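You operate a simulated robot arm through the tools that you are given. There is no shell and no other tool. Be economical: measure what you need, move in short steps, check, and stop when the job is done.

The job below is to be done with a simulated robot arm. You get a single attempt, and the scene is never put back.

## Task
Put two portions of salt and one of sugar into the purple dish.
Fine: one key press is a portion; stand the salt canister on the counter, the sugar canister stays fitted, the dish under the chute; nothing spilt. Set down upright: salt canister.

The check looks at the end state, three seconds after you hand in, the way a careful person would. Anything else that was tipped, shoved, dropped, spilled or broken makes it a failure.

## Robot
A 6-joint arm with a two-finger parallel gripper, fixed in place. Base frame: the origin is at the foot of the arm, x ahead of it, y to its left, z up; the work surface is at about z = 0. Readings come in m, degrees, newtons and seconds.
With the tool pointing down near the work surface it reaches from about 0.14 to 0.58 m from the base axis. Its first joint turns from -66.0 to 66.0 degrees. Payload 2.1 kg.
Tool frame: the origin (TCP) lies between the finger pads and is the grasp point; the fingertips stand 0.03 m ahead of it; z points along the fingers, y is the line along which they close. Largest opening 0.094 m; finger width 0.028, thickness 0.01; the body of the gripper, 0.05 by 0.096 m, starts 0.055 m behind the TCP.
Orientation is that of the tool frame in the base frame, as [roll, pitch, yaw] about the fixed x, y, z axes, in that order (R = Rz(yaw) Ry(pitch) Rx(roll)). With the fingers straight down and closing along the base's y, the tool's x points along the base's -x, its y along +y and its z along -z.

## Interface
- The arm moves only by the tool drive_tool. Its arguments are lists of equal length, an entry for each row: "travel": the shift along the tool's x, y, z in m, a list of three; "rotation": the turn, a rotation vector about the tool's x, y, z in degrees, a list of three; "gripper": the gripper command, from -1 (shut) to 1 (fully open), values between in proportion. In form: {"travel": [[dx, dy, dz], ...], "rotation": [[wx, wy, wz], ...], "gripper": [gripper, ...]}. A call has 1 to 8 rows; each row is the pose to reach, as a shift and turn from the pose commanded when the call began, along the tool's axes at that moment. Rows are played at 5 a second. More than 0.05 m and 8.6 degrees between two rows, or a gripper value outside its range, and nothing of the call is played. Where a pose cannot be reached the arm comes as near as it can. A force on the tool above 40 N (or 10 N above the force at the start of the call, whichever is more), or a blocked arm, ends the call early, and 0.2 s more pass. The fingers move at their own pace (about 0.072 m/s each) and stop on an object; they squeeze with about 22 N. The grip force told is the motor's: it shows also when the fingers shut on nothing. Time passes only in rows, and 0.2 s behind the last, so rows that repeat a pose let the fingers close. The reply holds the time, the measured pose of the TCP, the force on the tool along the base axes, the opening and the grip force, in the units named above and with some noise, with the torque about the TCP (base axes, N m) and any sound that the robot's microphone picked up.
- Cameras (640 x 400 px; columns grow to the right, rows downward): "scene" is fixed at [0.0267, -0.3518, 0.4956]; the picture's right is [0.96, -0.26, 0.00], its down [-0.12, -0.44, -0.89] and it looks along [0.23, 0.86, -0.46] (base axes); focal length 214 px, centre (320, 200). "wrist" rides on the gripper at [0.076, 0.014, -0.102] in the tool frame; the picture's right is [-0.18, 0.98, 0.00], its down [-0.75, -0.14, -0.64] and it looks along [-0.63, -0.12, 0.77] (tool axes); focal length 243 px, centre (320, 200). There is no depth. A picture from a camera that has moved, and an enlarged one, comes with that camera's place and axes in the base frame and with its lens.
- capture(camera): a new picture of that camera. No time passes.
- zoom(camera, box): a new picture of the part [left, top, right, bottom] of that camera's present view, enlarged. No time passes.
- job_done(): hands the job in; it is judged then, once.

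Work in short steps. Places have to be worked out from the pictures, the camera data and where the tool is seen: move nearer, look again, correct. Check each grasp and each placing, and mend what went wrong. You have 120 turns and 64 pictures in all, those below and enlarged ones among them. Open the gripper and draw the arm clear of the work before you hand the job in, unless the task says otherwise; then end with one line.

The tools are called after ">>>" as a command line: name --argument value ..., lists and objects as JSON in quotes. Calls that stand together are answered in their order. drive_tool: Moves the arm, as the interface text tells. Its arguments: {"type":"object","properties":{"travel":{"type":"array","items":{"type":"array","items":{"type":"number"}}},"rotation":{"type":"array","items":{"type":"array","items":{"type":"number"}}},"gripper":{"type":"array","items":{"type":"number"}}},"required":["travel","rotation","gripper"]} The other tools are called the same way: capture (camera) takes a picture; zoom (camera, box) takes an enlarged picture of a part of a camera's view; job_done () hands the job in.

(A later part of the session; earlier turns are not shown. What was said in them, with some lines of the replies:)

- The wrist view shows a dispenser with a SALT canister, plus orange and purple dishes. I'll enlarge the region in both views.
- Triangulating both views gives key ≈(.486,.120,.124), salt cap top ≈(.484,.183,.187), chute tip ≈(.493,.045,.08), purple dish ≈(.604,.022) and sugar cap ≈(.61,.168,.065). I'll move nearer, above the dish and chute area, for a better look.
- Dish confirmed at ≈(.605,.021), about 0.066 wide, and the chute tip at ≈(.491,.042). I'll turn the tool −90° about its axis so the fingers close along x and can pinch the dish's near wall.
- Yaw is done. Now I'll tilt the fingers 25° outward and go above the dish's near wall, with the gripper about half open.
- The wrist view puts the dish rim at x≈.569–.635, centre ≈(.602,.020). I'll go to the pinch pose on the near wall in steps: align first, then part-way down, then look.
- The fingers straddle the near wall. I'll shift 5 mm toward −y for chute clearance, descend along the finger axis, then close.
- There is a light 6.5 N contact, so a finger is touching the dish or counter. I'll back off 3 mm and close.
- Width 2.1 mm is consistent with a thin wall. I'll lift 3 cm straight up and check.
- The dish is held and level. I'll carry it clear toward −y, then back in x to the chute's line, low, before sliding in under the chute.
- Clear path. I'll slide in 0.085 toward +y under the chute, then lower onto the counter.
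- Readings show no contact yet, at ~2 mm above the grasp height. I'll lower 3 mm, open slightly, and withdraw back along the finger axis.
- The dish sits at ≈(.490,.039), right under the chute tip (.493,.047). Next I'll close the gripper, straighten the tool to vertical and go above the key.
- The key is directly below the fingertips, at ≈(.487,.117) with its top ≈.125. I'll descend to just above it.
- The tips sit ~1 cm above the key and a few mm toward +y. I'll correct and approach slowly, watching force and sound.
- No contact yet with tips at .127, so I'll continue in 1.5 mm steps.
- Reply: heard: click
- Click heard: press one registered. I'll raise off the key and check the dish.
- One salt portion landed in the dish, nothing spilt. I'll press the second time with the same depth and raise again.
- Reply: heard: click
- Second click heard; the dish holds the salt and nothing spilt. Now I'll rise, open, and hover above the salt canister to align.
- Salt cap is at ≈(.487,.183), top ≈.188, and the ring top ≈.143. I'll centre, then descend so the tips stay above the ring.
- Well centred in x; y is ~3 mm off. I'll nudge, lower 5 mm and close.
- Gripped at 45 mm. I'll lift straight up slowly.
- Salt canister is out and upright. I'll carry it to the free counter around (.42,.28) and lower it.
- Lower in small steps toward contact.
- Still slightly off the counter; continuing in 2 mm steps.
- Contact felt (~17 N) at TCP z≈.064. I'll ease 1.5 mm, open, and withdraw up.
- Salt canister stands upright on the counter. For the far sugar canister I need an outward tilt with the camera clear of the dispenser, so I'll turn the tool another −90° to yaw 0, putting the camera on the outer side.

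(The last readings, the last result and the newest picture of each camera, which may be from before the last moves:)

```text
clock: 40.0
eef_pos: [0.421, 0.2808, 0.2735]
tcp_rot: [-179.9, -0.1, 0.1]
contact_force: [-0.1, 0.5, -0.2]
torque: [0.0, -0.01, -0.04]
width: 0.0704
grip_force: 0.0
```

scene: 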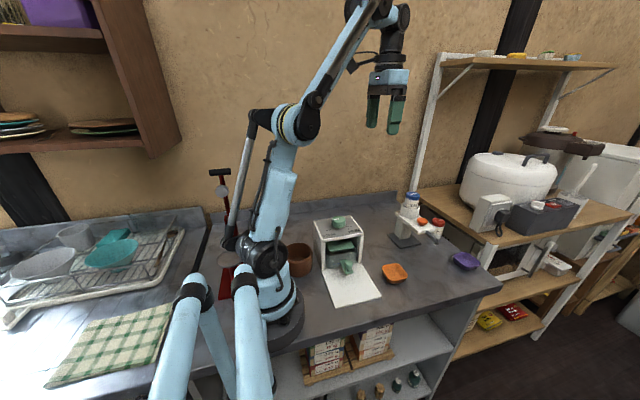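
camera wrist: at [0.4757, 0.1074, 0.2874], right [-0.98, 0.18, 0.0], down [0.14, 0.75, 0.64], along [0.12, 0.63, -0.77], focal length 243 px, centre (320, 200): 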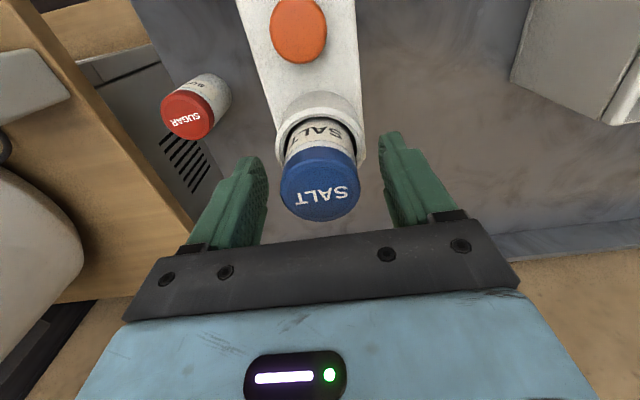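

Yaw 0 reached. Now I'll move to a pre-grasp for the sugar while tilting 30° outward, staying above the dispenser ring.

>>> drive_tool --travel '[[0.02, 0.02, -0.01], [0.04, 0.04, -0.01], [0.06, 0.06, -0.01], [0.08, 0.08, -0.005], [0.1, 0.1, 0.01], [0.115, 0.114, 0.04], [0.124, 0.114, 0.075], [0.124, 0.114, 0.075]]' --rotation '[[0, 6, 0], [0, 12, 0], [0, 18, 0], [0, 24, 0], [0, 30, 0], [0, 30, 0], [0, 30, 0], [0, 30, 0]]' --gripper '[0.5, 0.5, 0.5, 0.5, 0.5, 0.5, 0.5, 0.5]'

>>> capture --camera "wrist"

>>> zoom --camera "scene" --box '[370, 140, 490, 250]'

```text
clock: 41.8
eef_pos: [0.5445, 0.1682, 0.1997]
tcp_rot: [179.9, -29.9, 0.1]
contact_force: [0.5, -0.7, 0.4]
torque: [-0.03, 0.02, 0.0]
width: 0.0706
grip_force: 0.1
```

```text
28 pictures are left
camera wrist: at [0.5598, 0.1539, 0.3243], right [-0.16, -0.98, -0.09], down [-0.97, 0.14, 0.18], along [-0.16, 0.12, -0.98], focal length 243 px, centre (320, 200)
```

wrist: 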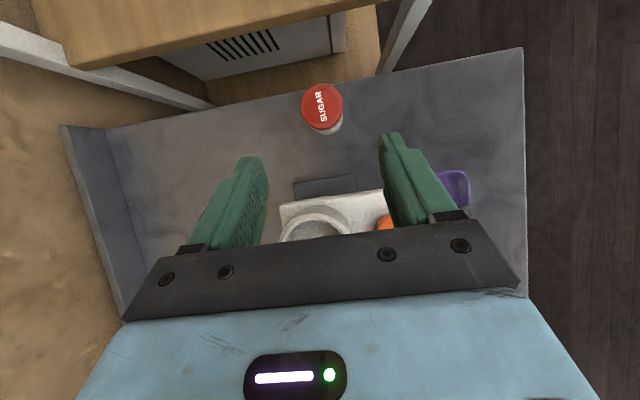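

```text
3.64 times, centred on (430, 195) of scene
camera zoom: at [0.0267, -0.3518, 0.4956], right [0.96, -0.26, 0.0], down [-0.12, -0.44, -0.89], along [0.23, 0.86, -0.46], focal length 780 px, centre (-80, 218)
```

zoom: 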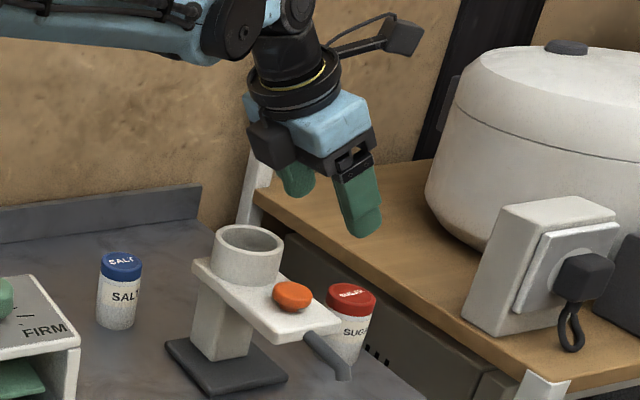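

Sugar cap confirmed at (.6105,.168), top ≈.071. I'll descend along the tilted axis toward it in two stages.

>>> drive_tool --travel '[[-0.004, 0, 0.03], [-0.008, 0, 0.06], [-0.008, 0, 0.085], [-0.008, 0, 0.1], [-0.008, 0, 0.1]]' --rotation '[[0, 0, 0], [0, 0, 0], [0, 0, 0], [0, 0, 0], [0, 0, 0]]' --gripper '[0.5, 0.5, 0.5, 0.5, 0.5]'

>>> capture --camera "wrist"

>>> zoom --camera "scene" --box '[370, 140, 490, 250]'

```text
clock: 42.8
eef_pos: [0.5824, 0.1688, 0.1153]
tcp_rot: [179.9, -29.7, 0.1]
contact_force: [-3.7, -0.4, 14.7]
torque: [0.11, 0.88, 0.06]
width: 0.0708
grip_force: 0.1
stopped in row 4: the force on the tool passed its limit at 71 N (the readings are from after the stop); the commanded pose is now the measured one
```

```text
26 pictures are left
camera wrist: at [0.5982, 0.1549, 0.2403], right [-0.16, -0.98, -0.09], down [-0.97, 0.14, 0.18], along [-0.17, 0.12, -0.98], focal length 243 px, centre (320, 200)
```

wrist: 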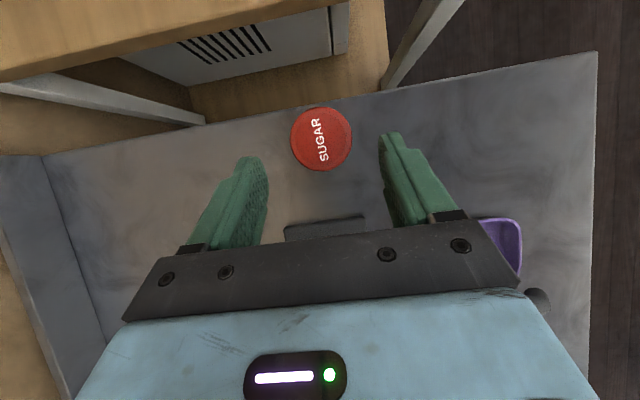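

```text
3.64 times, centred on (430, 195) of scene
camera zoom: at [0.0266, -0.3519, 0.4955], right [0.96, -0.26, 0.0], down [-0.12, -0.44, -0.89], along [0.23, 0.86, -0.46], focal length 780 px, centre (-80, 218)
```

zoom: 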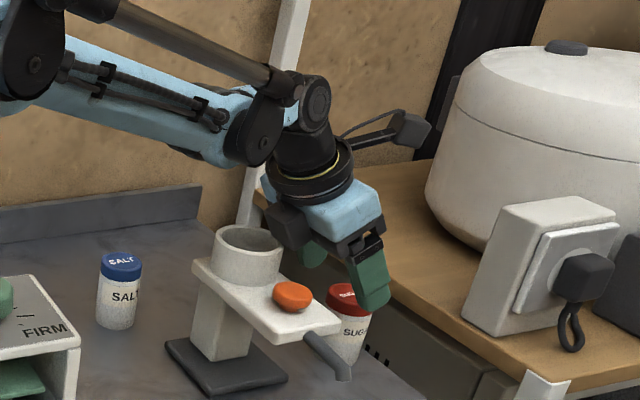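

The gripper's rear housing touched the dispenser ring, so I'll back straight out along the tool axis at once and check the dispenser.

>>> drive_tool --travel '[[0, 0, -0.02], [0, 0, -0.06], [0, 0, -0.1], [0, 0, -0.12], [0, 0, -0.12]]' --rotation '[[0, 0, 0], [0, 0, 0], [0, 0, 0], [0, 0, 0], [0, 0, 0]]' --gripper '[0.5, 0.5, 0.5, 0.5, 0.5]'

>>> zoom --camera "scene" --box '[370, 140, 490, 270]'

```text
clock: 44.0
eef_pos: [0.5217, 0.1694, 0.2174]
tcp_rot: [179.9, -29.8, 0.2]
contact_force: [0.5, 0.4, 0.4]
torque: [-0.01, -0.01, -0.01]
width: 0.0706
grip_force: 0.0
```

```text
3.08 times, centred on (430, 205) of scene
camera zoom: at [0.0267, -0.3518, 0.4956], right [0.96, -0.26, 0.0], down [-0.12, -0.44, -0.89], along [0.23, 0.86, -0.46], focal length 660 px, centre (-18, 185)
```

zoom: 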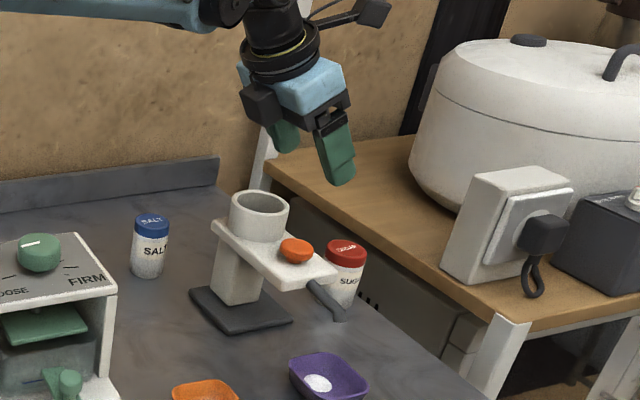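

The dispenser is unmoved (chute tip at the same pixel). I'll rotate the tilt plane by 45° about the vertical so the body leans toward (−x,−y), clear of the ring.

>>> drive_tool --travel '[[0, 0, -0.01], [0, 0, -0.02], [0, 0, -0.02], [0, 0, -0.02], [0, 0, -0.02], [0, 0, -0.02], [0, 0, -0.02]]' --rotation '[[4, 0, -6.93], [8, 0, -13.86], [12, 0, -20.78], [16, 0, -27.71], [20, 0, -34.64], [22.5, 0, -38.97], [22.5, 0, -38.97]]' --gripper '[0.5, 0.5, 0.5, 0.5, 0.5, 0.5, 0.5]'

```text
clock: 45.6
eef_pos: [0.505, 0.1885, 0.2347]
tcp_rot: [179.8, -29.8, 15.3]
contact_force: [0.3, -0.1, 0.1]
torque: [-0.05, -0.03, 0.0]
width: 0.0705
grip_force: 0.0
out of reach, approached as far as the arm can: row 2, 3, 4, 5, 6, 7
```

The roll joint limit stops that turn at yaw 15°. I'll rotate back and instead use a smaller tilt with a vertical descent, which should keep the housing ~1 cm clear of the ring.

>>> drive_tool --travel '[[0, 0, 0], [0, 0, 0], [0, 0, 0], [0, 0, 0], [0, 0, 0], [0, 0, 0]]' --rotation '[[-4, 0, 6.93], [-8, 0, 13.86], [-12, 0, 20.78], [-16, 0, 27.71], [-20, 0, 34.64], [-22.5, 0, 38.97]]' --gripper '[0.5, 0.5, 0.5, 0.5, 0.5, 0.5]'

```text
clock: 47.0
eef_pos: [0.5065, 0.191, 0.2356]
tcp_rot: [179.6, -30.1, -29.7]
contact_force: [0.2, 0.2, 0.4]
torque: [-0.02, -0.01, 0.01]
width: 0.0705
grip_force: 0.1
```

The commanded pose had been clamped, so I'm at yaw −30°. I'll rotate to yaw ≈0 first.

>>> drive_tool --travel '[[0, 0, 0], [0, 0, 0], [0, 0, 0], [0, 0, 0], [0, 0, 0]]' --rotation '[[4, 0, -6.93], [8, 0, -13.86], [12, 0, -20.78], [15, 0, -25.98], [15, 0, -25.98]]' --gripper '[0.5, 0.5, 0.5, 0.5, 0.5]'

```text
clock: 48.2
eef_pos: [0.5051, 0.1886, 0.237]
tcp_rot: [179.7, -29.9, 0.5]
contact_force: [-0.1, -0.3, 0.2]
torque: [-0.01, -0.01, -0.01]
width: 0.0705
grip_force: 0.0
```

Now reduce the tilt to 15° and go directly above the sugar at z≈.20, testing reach there.

>>> drive_tool --travel '[[0.012, 0.004, 0.014], [0.024, 0.008, 0.028], [0.036, 0.012, 0.042], [0.05, 0.016, 0.058], [0.062, 0.0206, 0.072], [0.0729, 0.0206, 0.0848], [0.0729, 0.0206, 0.0848]]' --rotation '[[0, -5, 0], [0, -10, 0], [0, -15, 0], [0, -15, 0], [0, -15, 0], [0, -15, 0], [0, -15, 0]]' --gripper '[0.5, 0.5, 0.5, 0.5, 0.5, 0.5, 0.5]'

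>>> capture --camera "wrist"

>>> zoom --camera "scene" --box '[370, 140, 490, 250]'

```text
clock: 49.8
eef_pos: [0.5935, 0.1664, 0.1939]
tcp_rot: [179.7, -14.9, 0.3]
contact_force: [-0.1, 0.6, 0.0]
torque: [-0.04, 0.02, -0.01]
width: 0.0704
grip_force: 0.1
out of reach, approached as far as the arm can: row 5, 6, 7
```

```text
23 pictures are left
camera wrist: at [0.6411, 0.1527, 0.3107], right [-0.17, -0.98, -0.04], down [-0.89, 0.14, 0.43], along [-0.41, 0.11, -0.9], focal length 243 px, centre (320, 200)
```

wrist: 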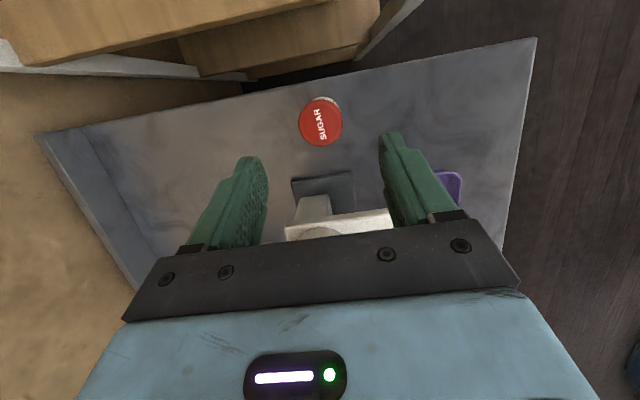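

```text
3.64 times, centred on (430, 195) of scene
camera zoom: at [0.0267, -0.3518, 0.4956], right [0.96, -0.26, 0.0], down [-0.12, -0.44, -0.89], along [0.23, 0.86, -0.46], focal length 780 px, centre (-80, 218)
```

zoom: 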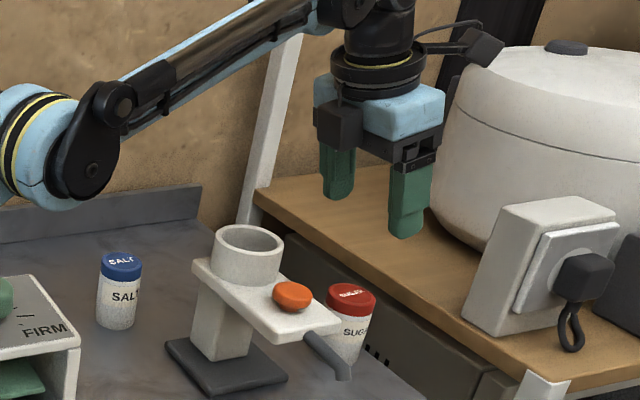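

At 15° the arm falls ~1.7 cm short here; reach should improve lower, with maybe 20° needed. I need the size of the rear housing, so I'll enlarge it.

>>> zoom --camera "scene" --box '[420, 145, 500, 210]'

```text
6.15 times, centred on (460, 178) of scene
camera zoom: at [0.0267, -0.3518, 0.4956], right [0.96, -0.26, 0.0], down [-0.12, -0.44, -0.89], along [0.23, 0.86, -0.46], focal length 1320 px, centre (-542, 338)
```

zoom: 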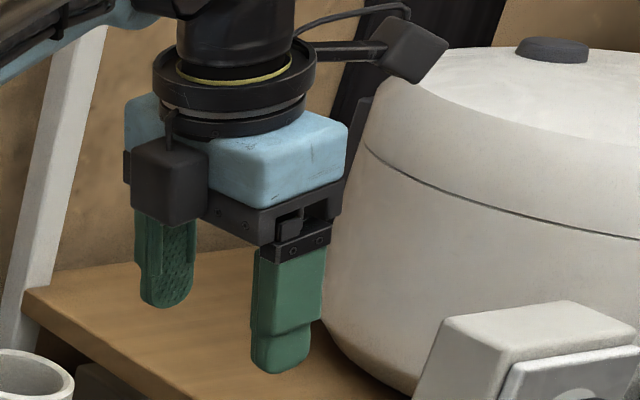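

The housing only sticks out to ~.045 m, so at 20° tilt with a vertical descent it stays ≈1.5 cm from the ring. I'll tilt to 20° and lower to z≈.15 over the sugar.

>>> drive_tool --travel '[[0, 0, 0.005], [0.001, -0.0008, 0.02], [0.003, -0.0016, 0.035], [0.0045, -0.0016, 0.0468], [0.0045, -0.0016, 0.0468]]' --rotation '[[0, 3, 0], [0, 5, 0], [0, 5, 0], [0, 5, 0], [0, 5, 0]]' --gripper '[0.5, 0.5, 0.5, 0.5, 0.5]'

```text
clock: 51.0
eef_pos: [0.6098, 0.1649, 0.1476]
tcp_rot: [179.8, -19.9, 0.4]
contact_force: [-0.4, -0.9, -0.1]
torque: [-0.01, 0.0, 0.01]
width: 0.0705
grip_force: 0.1
```

Reached. Descend to just above the cap and look.

>>> drive_tool --travel '[[-0.005, -0.002, 0.014], [-0.01, -0.003, 0.028], [-0.0148, -0.003, 0.0423], [-0.0148, -0.003, 0.0423]]' --rotation '[[0, 0, 0], [0, 0, 0], [0, 0, 0], [0, 0, 0]]' --gripper '[0.5, 0.5, 0.5, 0.5]'

>>> capture --camera "wrist"

>>> zoom --camera "scene" --box '[390, 160, 490, 250]'

```text
clock: 52.0
eef_pos: [0.6103, 0.1678, 0.1026]
tcp_rot: [179.7, -20.0, 0.3]
contact_force: [0.4, -0.4, 0.5]
torque: [0.01, 0.0, 0.01]
width: 0.0704
grip_force: 0.1
```

```text
20 pictures are left
camera wrist: at [0.6475, 0.1551, 0.224], right [-0.17, -0.98, -0.06], down [-0.93, 0.14, 0.35], along [-0.33, 0.11, -0.94], focal length 243 px, centre (320, 200)
```

wrist: 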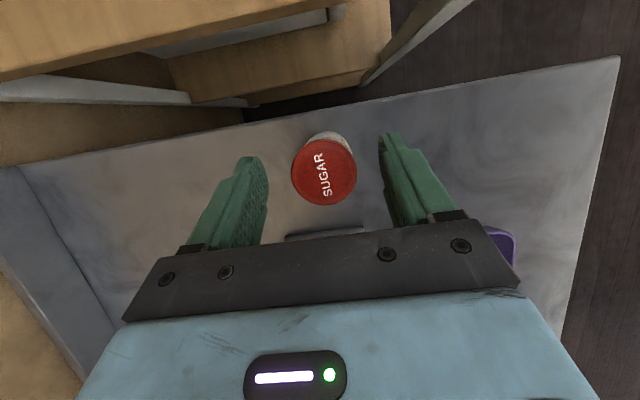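

```text
4.44 times, centred on (440, 205) of scene
camera zoom: at [0.0267, -0.3518, 0.4956], right [0.96, -0.26, 0.0], down [-0.12, -0.44, -0.89], along [0.23, 0.86, -0.46], focal length 953 px, centre (-213, 178)
```

zoom: 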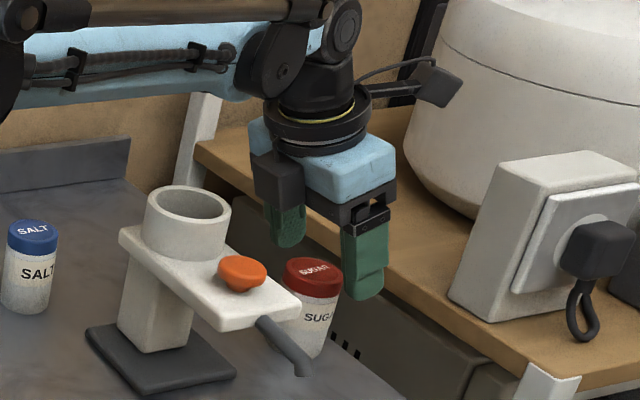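

Aligned: cap at (.612,.168). Descend vertically to TCP z≈.070.

>>> drive_tool --travel '[[-0.003, 0, 0.011], [-0.006, 0, 0.022], [-0.0092, 0, 0.0313], [-0.0092, 0, 0.0313]]' --rotation '[[0, 0, 0], [0, 0, 0], [0, 0, 0], [0, 0, 0]]' --gripper '[0.5, 0.5, 0.5, 0.5]'

>>> zoom --camera "scene" --box '[390, 170, 480, 250]'

```text
clock: 53.0
eef_pos: [0.6128, 0.1672, 0.0723]
tcp_rot: [179.6, -19.9, 0.3]
contact_force: [0.3, 1.2, 0.5]
torque: [-0.02, 0.03, 0.02]
width: 0.0704
grip_force: 0.2
```

```text
5.00 times, centred on (435, 210) of scene
camera zoom: at [0.0267, -0.3518, 0.4956], right [0.96, -0.26, 0.0], down [-0.12, -0.44, -0.89], along [0.23, 0.86, -0.46], focal length 1072 px, centre (-255, 150)
```

zoom: 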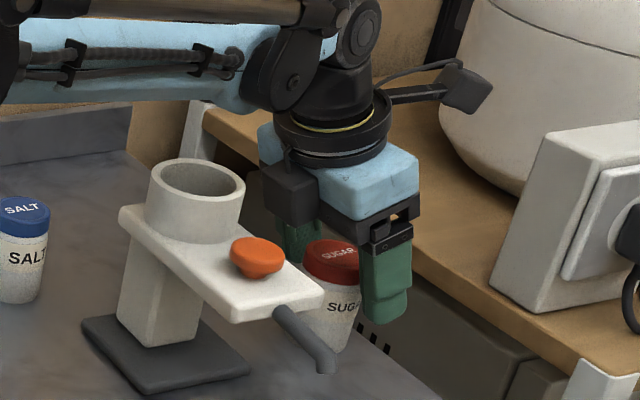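

Free of contact, fingers straddle the canister. Lower 2 mm and close.

>>> drive_tool --travel '[[-0.0007, 0, 0.002], [-0.0007, 0, 0.002], [-0.0007, 0, 0.002], [-0.0007, 0, 0.002], [-0.0007, 0, 0.002]]' --rotation '[[0, 0, 0], [0, 0, 0], [0, 0, 0], [0, 0, 0], [0, 0, 0]]' --gripper '[0.5, -1, -1, -1, -1]'

```text
clock: 54.2
eef_pos: [0.6129, 0.1681, 0.0691]
tcp_rot: [179.7, -19.9, 0.2]
contact_force: [-0.2, -0.3, -0.5]
torque: [-0.02, 0.01, -0.03]
width: 0.0434
grip_force: 22.3
```

Gripped at 43 mm. Lift vertically first, then up-and-back to clear the ring height.

>>> drive_tool --travel '[[0.0068, 0, -0.0188], [0.0154, 0, -0.0423], [0.026, 0, -0.0714], [0.0248, 0, -0.0974], [0.0193, 0, -0.126], [0.0137, 0, -0.1547], [0.0111, 0, -0.1769], [0.0111, 0, -0.1769]]' --rotation '[[0, 0, 0], [0, 0, 0], [0, 0, 0], [0, 0, 0], [0, 0, 0], [0, 0, 0], [0, 0, 0], [0, 0, 0]]' --gripper '[-1, -1, -1, -1, -1, -1, -1, -1]'

>>> capture --camera "wrist"

>>> zoom --camera "scene" --box '[380, 140, 480, 230]'

```text
clock: 56.0
eef_pos: [0.5622, 0.1696, 0.2371]
tcp_rot: [179.7, -19.8, 0.3]
contact_force: [0.4, -0.2, -0.9]
torque: [0.0, 0.0, 0.01]
width: 0.0434
grip_force: 22.2
```

```text
17 pictures are left
camera wrist: at [0.5981, 0.1564, 0.3604], right [-0.17, -0.98, -0.06], down [-0.93, 0.14, 0.35], along [-0.33, 0.11, -0.94], focal length 243 px, centre (320, 200)
```

wrist: 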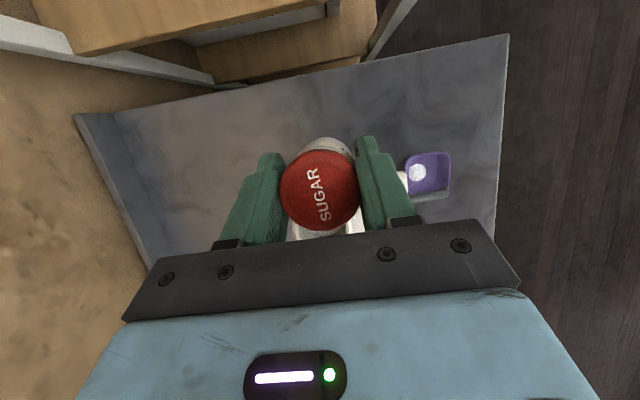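

```text
4.44 times, centred on (430, 185) of scene
camera zoom: at [0.0267, -0.3518, 0.4956], right [0.96, -0.26, 0.0], down [-0.12, -0.44, -0.89], along [0.23, 0.86, -0.46], focal length 953 px, centre (-169, 267)
```

zoom: 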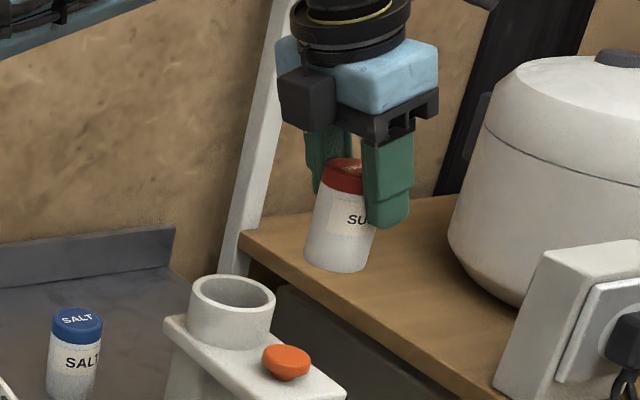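

Sugar is held upright, its axis within ~1 mm of the TCP. The socket centre, from where the salt came out, is ≈(.4885,.1795). I'll move over it.

>>> drive_tool --travel '[[-0.02, -0.003, -0.0073], [-0.04, -0.006, -0.0146], [-0.06, -0.0099, -0.0218], [-0.0683, -0.0099, -0.0249], [-0.0683, -0.0099, -0.0249]]' --rotation '[[0, 0, 0], [0, 0, 0], [0, 0, 0], [0, 0, 0], [0, 0, 0]]' --gripper '[-1, -1, -1, -1, -1]'

>>> capture --camera "wrist"

>>> zoom --camera "scene" --box '[380, 150, 450, 220]'

```text
clock: 57.2
eef_pos: [0.4889, 0.178, 0.2399]
tcp_rot: [179.8, -20.0, 0.3]
contact_force: [-1.0, 0.3, -1.0]
torque: [0.01, 0.01, 0.02]
width: 0.043
grip_force: 21.7
```

```text
15 pictures are left
camera wrist: at [0.5261, 0.1652, 0.3604], right [-0.17, -0.98, -0.06], down [-0.93, 0.14, 0.35], along [-0.33, 0.11, -0.94], focal length 243 px, centre (320, 200)
```

wrist: 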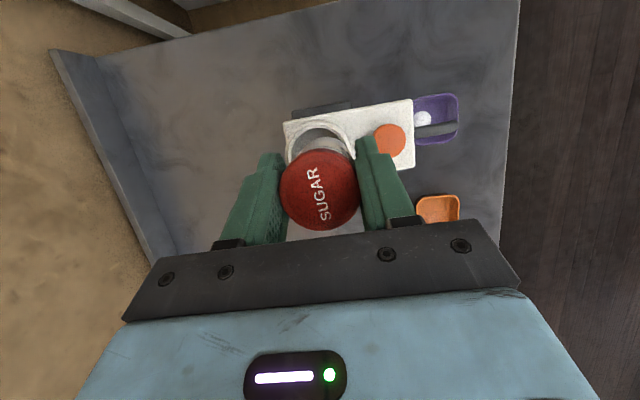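

```text
5.71 times, centred on (415, 185) of scene
camera zoom: at [0.0267, -0.3518, 0.4956], right [0.96, -0.26, 0.0], down [-0.12, -0.44, -0.89], along [0.23, 0.86, -0.46], focal length 1226 px, centre (-223, 286)
```

zoom: 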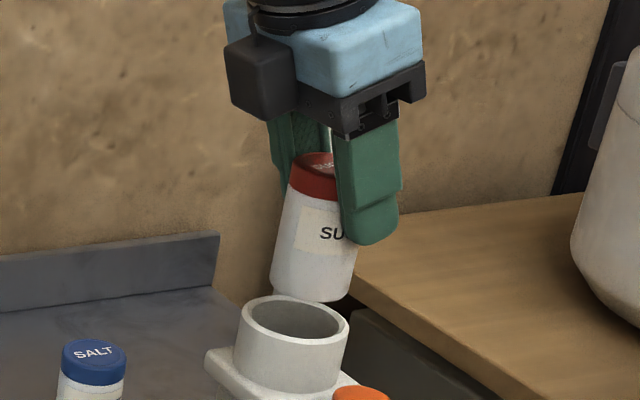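

The canister is vertical (within ~1°). The two views disagree by a few mm on the offset, so I'll enlarge the wrist view to measure the ring.

>>> zoom --camera "wrist" --box '[260, 90, 420, 240]'

```text
2.67 times, centred on (340, 165) of wrist
camera zoom: at [0.5261, 0.1652, 0.3604], right [-0.17, -0.98, -0.06], down [-0.93, 0.14, 0.35], along [-0.33, 0.11, -0.94], focal length 647 px, centre (267, 293)
```

zoom: 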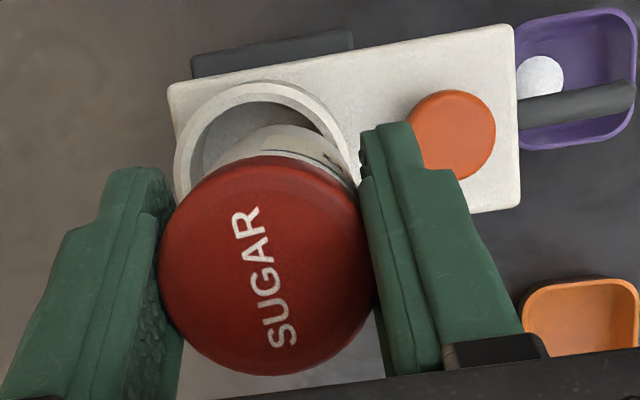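

The hole is ≈.055 wide against the .043 canister, with its centre ≈4 mm further +y. I'll shift by that and lower until the bottom just enters the ring.

>>> drive_tool --travel '[[0, -0.004, 0], [-0.0034, -0.004, 0.0094], [-0.0068, -0.004, 0.0188], [-0.0103, -0.004, 0.0282], [-0.012, -0.004, 0.0329]]' --rotation '[[0, 0, 0], [0, 0, 0], [0, 0, 0], [0, 0, 0], [0, 0, 0]]' --gripper '[-1, -1, -1, -1, -1]'

>>> zoom --camera "scene" --box '[385, 165, 445, 225]'

>>> zoom --camera "wrist" --box '[260, 90, 420, 240]'

```text
clock: 58.4
eef_pos: [0.4888, 0.1831, 0.2029]
tcp_rot: [179.8, -19.9, 0.3]
contact_force: [4.8, 3.1, 19.9]
torque: [0.05, 0.0, 0.0]
width: 0.0439
grip_force: 21.6
```

```text
6.67 times, centred on (415, 195) of scene
camera zoom: at [0.0266, -0.3519, 0.4955], right [0.96, -0.26, 0.0], down [-0.12, -0.44, -0.89], along [0.23, 0.86, -0.46], focal length 1430 px, centre (-313, 233)
```

zoom: 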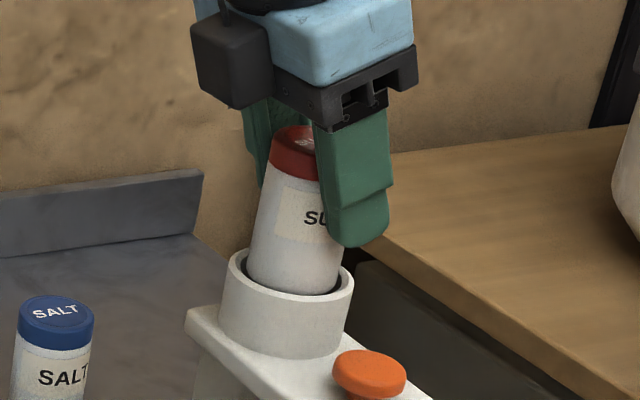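

```text
2.67 times, centred on (340, 165) of wrist
camera zoom: at [0.5265, 0.1702, 0.3259], right [-0.17, -0.98, -0.06], down [-0.93, 0.14, 0.34], along [-0.33, 0.11, -0.94], focal length 647 px, centre (267, 293)
```

zoom: 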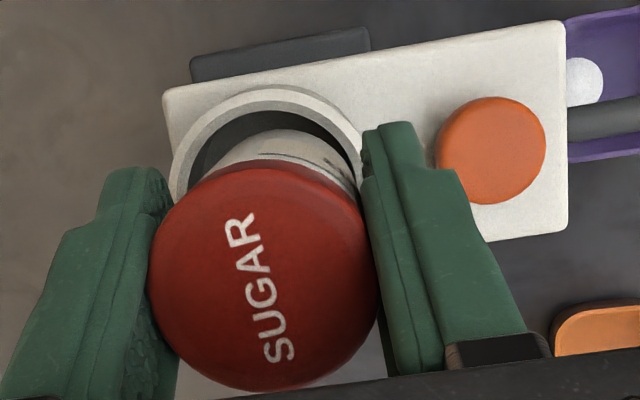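

Contact of 20 N with sideways reaction toward (+x,+y); the wrist view likewise shows the free gap on the +x side. I'll lift slightly, shift +4 mm x and +2 mm y, and lower again.

>>> drive_tool --travel '[[0.0014, 0, -0.0038], [0.0052, -0.002, -0.0024], [0.0038, -0.002, 0.0014], [0.0031, -0.002, 0.0033]]' --rotation '[[0, 0, 0], [0, 0, 0], [0, 0, 0], [0, 0, 0]]' --gripper '[-1, -1, -1, -1]'

```text
clock: 59.4
eef_pos: [0.4928, 0.1833, 0.2028]
tcp_rot: [179.8, -19.8, 0.4]
contact_force: [-4.3, 4.1, 17.2]
torque: [-0.01, -0.03, 0.02]
width: 0.0439
grip_force: 22.1
```

Now the reaction is −x, +y, so the centre lies between: x≈.4908, y further +. I'll lift 3 mm, re-centre and lower.

>>> drive_tool --travel '[[0.0017, 0, -0.0047], [-0.0002, -0.003, -0.0054], [-0.0019, -0.003, -0.0007], [-0.0032, -0.003, 0.003], [-0.0046, -0.003, 0.0068]]' --rotation '[[0, 0, 0], [0, 0, 0], [0, 0, 0], [0, 0, 0], [0, 0, 0]]' --gripper '[-1, -1, -1, -1, -1]'

>>> zoom --camera "wrist" --box '[260, 90, 420, 240]'

```text
clock: 60.6
eef_pos: [0.4916, 0.1881, 0.1928]
tcp_rot: [179.8, -19.9, 0.3]
contact_force: [0.7, -1.3, 0.1]
torque: [-0.04, 0.01, 0.02]
width: 0.0435
grip_force: 21.9
```

```text
2.67 times, centred on (340, 165) of wrist
camera zoom: at [0.5279, 0.1748, 0.3146], right [-0.17, -0.98, -0.06], down [-0.93, 0.14, 0.35], along [-0.33, 0.11, -0.94], focal length 647 px, centre (267, 293)
```

zoom: 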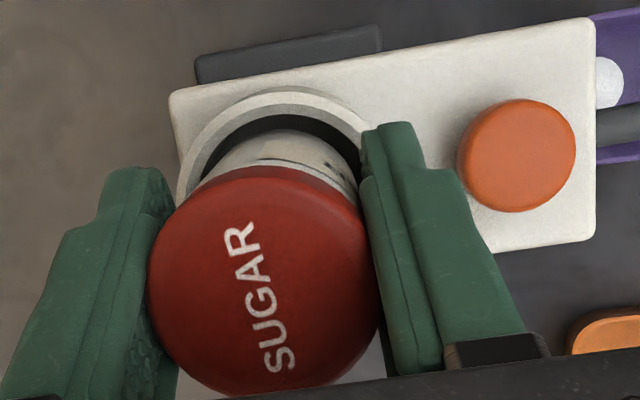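

It dropped in freely (z=.193, no force). Continue lowering to the seat, expected near z≈.186.

>>> drive_tool --travel '[[-0.0009, 0, 0.0024], [-0.0017, 0, 0.0047], [-0.0021, 0, 0.0058], [-0.0026, 0, 0.007]]' --rotation '[[0, 0, 0], [0, 0, 0], [0, 0, 0], [0, 0, 0]]' --gripper '[-1, -1, -1, -1]'

```text
clock: 61.6
eef_pos: [0.4911, 0.1859, 0.1865]
tcp_rot: [179.7, -19.8, 0.3]
contact_force: [0.0, 0.5, -1.6]
torque: [-0.02, -0.01, -0.01]
width: 0.0436
grip_force: 21.8
```

>>> drive_tool --travel '[[-0.0005, 0, 0.0014], [-0.001, 0, 0.0028], [-0.0015, 0, 0.0042]]' --rotation '[[0, 0, 0], [0, 0, 0], [0, 0, 0]]' --gripper '[-1, -1, -1]'

>>> zoom --camera "scene" --box '[385, 165, 445, 225]'

```text
clock: 62.4
eef_pos: [0.4913, 0.1876, 0.1827]
tcp_rot: [179.6, -20.0, 0.3]
contact_force: [-0.1, 0.1, -1.5]
torque: [-0.01, -0.02, 0.0]
width: 0.0433
grip_force: 22.0
```

```text
6.67 times, centred on (415, 195) of scene
camera zoom: at [0.0267, -0.3518, 0.4956], right [0.96, -0.26, 0.0], down [-0.12, -0.44, -0.89], along [0.23, 0.86, -0.46], focal length 1430 px, centre (-313, 233)
```

zoom: 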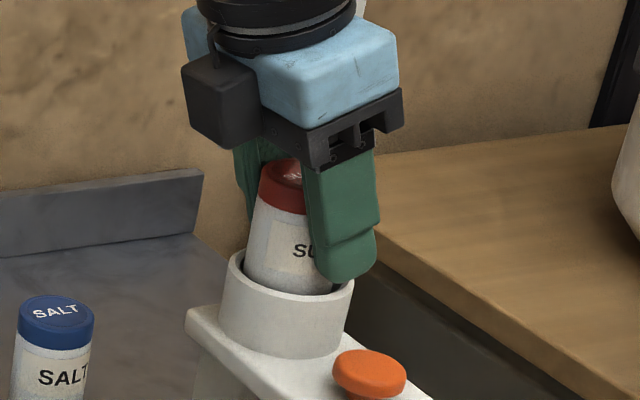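

No seat contact yet, perhaps because the canister slid up slightly in the grip. I'll go another 3 mm in 1 mm steps.

>>> drive_tool --travel '[[-0.0003, 0, 0.0009], [-0.0007, 0, 0.0019], [-0.001, 0, 0.0028]]' --rotation '[[0, 0, 0], [0, 0, 0], [0, 0, 0]]' --gripper '[-1, -1, -1]'

```text
clock: 63.2
eef_pos: [0.4903, 0.1873, 0.1794]
tcp_rot: [179.6, -19.9, 0.3]
contact_force: [0.5, 0.7, -0.7]
torque: [0.0, 0.03, 0.03]
width: 0.0436
grip_force: 21.7
```

>>> drive_tool --travel '[[-0.0003, 0, 0.0009], [-0.0007, 0, 0.0019]]' --rotation '[[0, 0, 0], [0, 0, 0]]' --gripper '[-1, -1]'

>>> zoom --camera "scene" --box '[385, 165, 445, 225]'

```text
clock: 63.8
eef_pos: [0.4913, 0.1881, 0.1786]
tcp_rot: [179.7, -19.9, 0.3]
contact_force: [0.2, 0.5, -0.6]
torque: [0.01, 0.0, -0.01]
width: 0.0434
grip_force: 22.2
```

```text
6.67 times, centred on (415, 195) of scene
camera zoom: at [0.0267, -0.3518, 0.4956], right [0.96, -0.26, 0.0], down [-0.12, -0.44, -0.89], along [0.23, 0.86, -0.46], focal length 1430 px, centre (-313, 233)
```

zoom: 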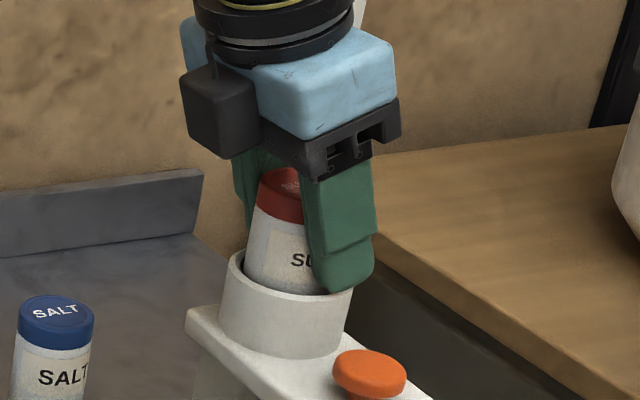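

The fingertips are about at the rim and the canister is guided in the socket with maybe 2–3 mm left. I'll release it gently so it settles, then raise vertically.

>>> drive_tool --travel '[[0, 0, 0], [0, 0, 0], [0, 0, 0], [0, 0, 0]]' --rotation '[[0, 0, 0], [0, 0, 0], [0, 0, 0], [0, 0, 0]]' --gripper '[0.0, 0.3, 0.4, 0.4]'

>>> drive_tool --travel '[[0.0068, 0, -0.0188], [0.0154, 0, -0.0423], [0.026, 0, -0.0714], [0.026, 0, -0.0714]]' --rotation '[[0, 0, 0], [0, 0, 0], [0, 0, 0], [0, 0, 0]]' --gripper '[0.4, 0.4, 0.4, 0.4]'

>>> zoom --camera "scene" --box '[370, 160, 450, 230]'

```text
clock: 64.8
eef_pos: [0.4912, 0.1877, 0.1775]
tcp_rot: [179.8, -19.9, 0.3]
contact_force: [0.1, -0.2, 0.1]
torque: [-0.03, -0.01, -0.02]
width: 0.0659
grip_force: 0.1
```

```text
clock: 65.8
eef_pos: [0.4902, 0.1876, 0.2528]
tcp_rot: [179.6, -19.9, 0.3]
contact_force: [0.2, -0.9, 0.8]
torque: [-0.02, -0.04, -0.01]
width: 0.0657
grip_force: 0.1
```

```text
5.71 times, centred on (410, 195) of scene
camera zoom: at [0.0267, -0.3518, 0.4956], right [0.96, -0.26, 0.0], down [-0.12, -0.44, -0.89], along [0.23, 0.86, -0.46], focal length 1226 px, centre (-194, 229)
```

zoom: 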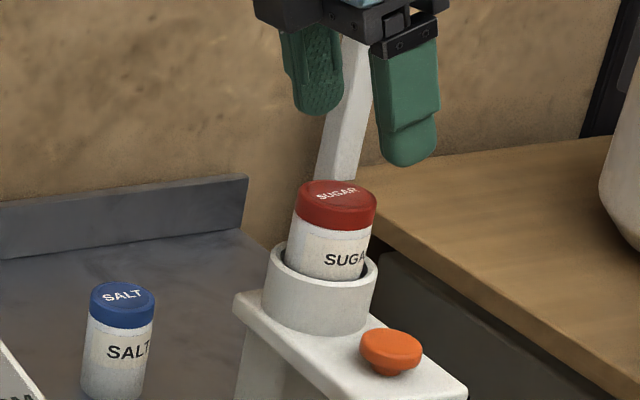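

Sugar is seated exactly where the salt sat (same pixel). Now I'll close the gripper, straighten to vertical and move above the key.

>>> drive_tool --travel '[[0.0068, 0, -0.0188], [0.0068, 0.03, -0.0188], [0.0068, 0.06, -0.0188], [0.0068, 0.0756, -0.0188], [-0.0068, 0.0756, 0.0188], [-0.0181, 0.0756, 0.0498], [-0.0181, 0.0756, 0.0498]]' --rotation '[[0, 0, 0], [0, -5, 0], [0, -10, 0], [0, -15, 0], [0, -20, 0], [0, -20, 0], [0, -20, 0]]' --gripper '[-1, -1, -1, -1, -1, -1, -1]'

>>> zoom --camera "scene" --box '[370, 170, 470, 270]'

```text
clock: 67.4
eef_pos: [0.4913, 0.1122, 0.1987]
tcp_rot: [179.7, 0.2, 0.2]
contact_force: [0.2, -0.6, -1.0]
torque: [0.01, 0.01, 0.0]
width: 0.0002
grip_force: 21.2
```

```text
4.00 times, centred on (420, 220) of scene
camera zoom: at [0.0267, -0.3518, 0.4956], right [0.96, -0.26, 0.0], down [-0.12, -0.44, -0.89], along [0.23, 0.86, -0.46], focal length 858 px, centre (-80, 120)
```

zoom: 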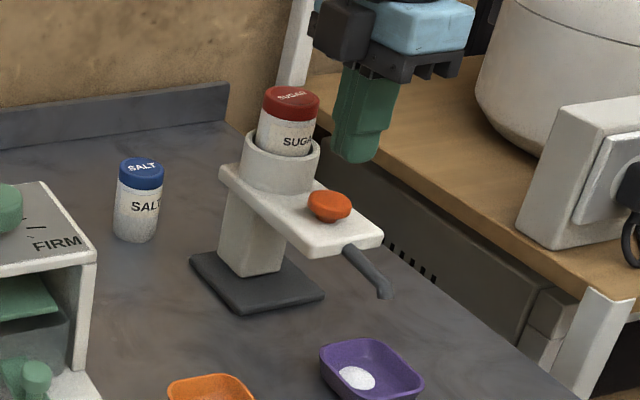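

In position above the key. I'll descend to just above it, then press to the same depth as before (.151), a single time.

>>> drive_tool --travel '[[-0.002, 0, 0.015], [-0.002, 0, 0.03], [-0.002, 0, 0.037], [-0.002, 0, 0.037]]' --rotation '[[0, 0, 0], [0, 0, 0], [0, 0, 0], [0, 0, 0]]' --gripper '[-1, -1, -1, -1]'

>>> drive_tool --travel '[[0, 0, 0.004], [0, 0, 0.006], [0, 0, 0.0075], [0, 0, 0.009]]' --rotation '[[0, 0, 0], [0, 0, 0], [0, 0, 0], [0, 0, 0]]' --gripper '[-1, -1, -1, -1]'

```text
clock: 68.4
eef_pos: [0.4882, 0.111, 0.164]
tcp_rot: [179.7, 0.3, 0.2]
contact_force: [-1.0, -0.5, -0.2]
torque: [-0.03, 0.01, -0.01]
width: 0.0
grip_force: 21.8
```

```text
clock: 69.4
eef_pos: [0.4882, 0.1109, 0.1548]
tcp_rot: [179.7, 0.1, 0.2]
contact_force: [-0.3, 0.2, 2.1]
torque: [0.02, 0.01, -0.02]
width: 0.0001
grip_force: 21.9
```

Just touching (2 N) with no click yet; press on to z≈.1515.

>>> drive_tool --travel '[[0, 0, 0.0015], [0, 0, 0.003]]' --rotation '[[0, 0, 0], [0, 0, 0]]' --gripper '[-1, -1]'

```text
clock: 70.0
eef_pos: [0.4879, 0.1108, 0.1516]
tcp_rot: [179.7, 0.0, 0.2]
contact_force: [1.3, 1.5, 3.5]
torque: [0.08, -0.04, -0.06]
width: 0.0003
grip_force: 21.6
heard: click
```

Click heard once. I'll rise straight up, clear of the work, open the gripper and inspect.

>>> drive_tool --travel '[[0, 0, -0.01], [0, 0, -0.04], [0, 0, -0.08], [0, 0, -0.12], [-0.03, 0, -0.15], [-0.07, 0, -0.17], [-0.1, 0, -0.18], [-0.1, 0, -0.18]]' --rotation '[[0, 0, 0], [0, 0, 0], [0, 0, 0], [0, 0, 0], [0, 0, 0], [0, 0, 0], [0, 0, 0], [0, 0, 0]]' --gripper '[-1, -1, -1, -1, 0.8, 0.8, 0.8, 0.8]'

>>> zoom --camera "scene" --box '[370, 180, 470, 280]'

>>> capture --camera "scene"

```text
clock: 71.8
eef_pos: [0.3906, 0.1104, 0.3305]
tcp_rot: [179.7, 0.2, 0.2]
contact_force: [0.2, 0.4, 0.0]
torque: [0.02, 0.0, 0.04]
width: 0.0848
grip_force: 0.1
```

```text
4.00 times, centred on (420, 230) of scene
camera zoom: at [0.0266, -0.3518, 0.4956], right [0.96, -0.26, 0.0], down [-0.12, -0.44, -0.89], along [0.23, 0.86, -0.46], focal length 858 px, centre (-80, 80)
```

zoom: 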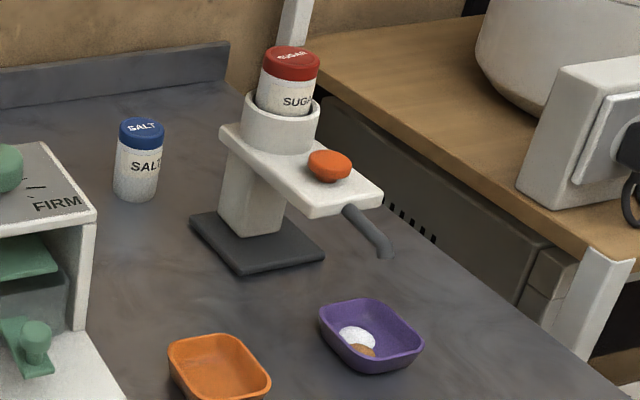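

```text
4 pictures are left
```

scene: 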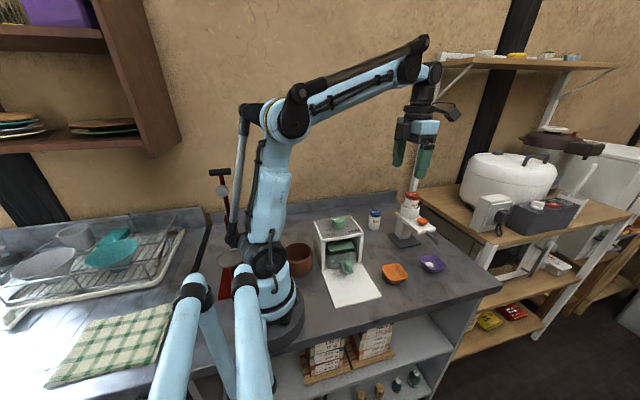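

The dish holds the white salt and a brown sugar portion. The sugar canister is fitted, the salt canister stands upright on the counter, nothing is spilt, and the arm is clear, so I'm handing in.

>>> job_done

```text
The job is handed in.
```

I put two portions of salt and one of sugar into the purple dish under the chute, with the sugar canister left fitted, the salt canister upright on the counter and nothing spilt; the gripper housing bumped the dispenser ring once, but pictures afterwards showed it hadn't moved.
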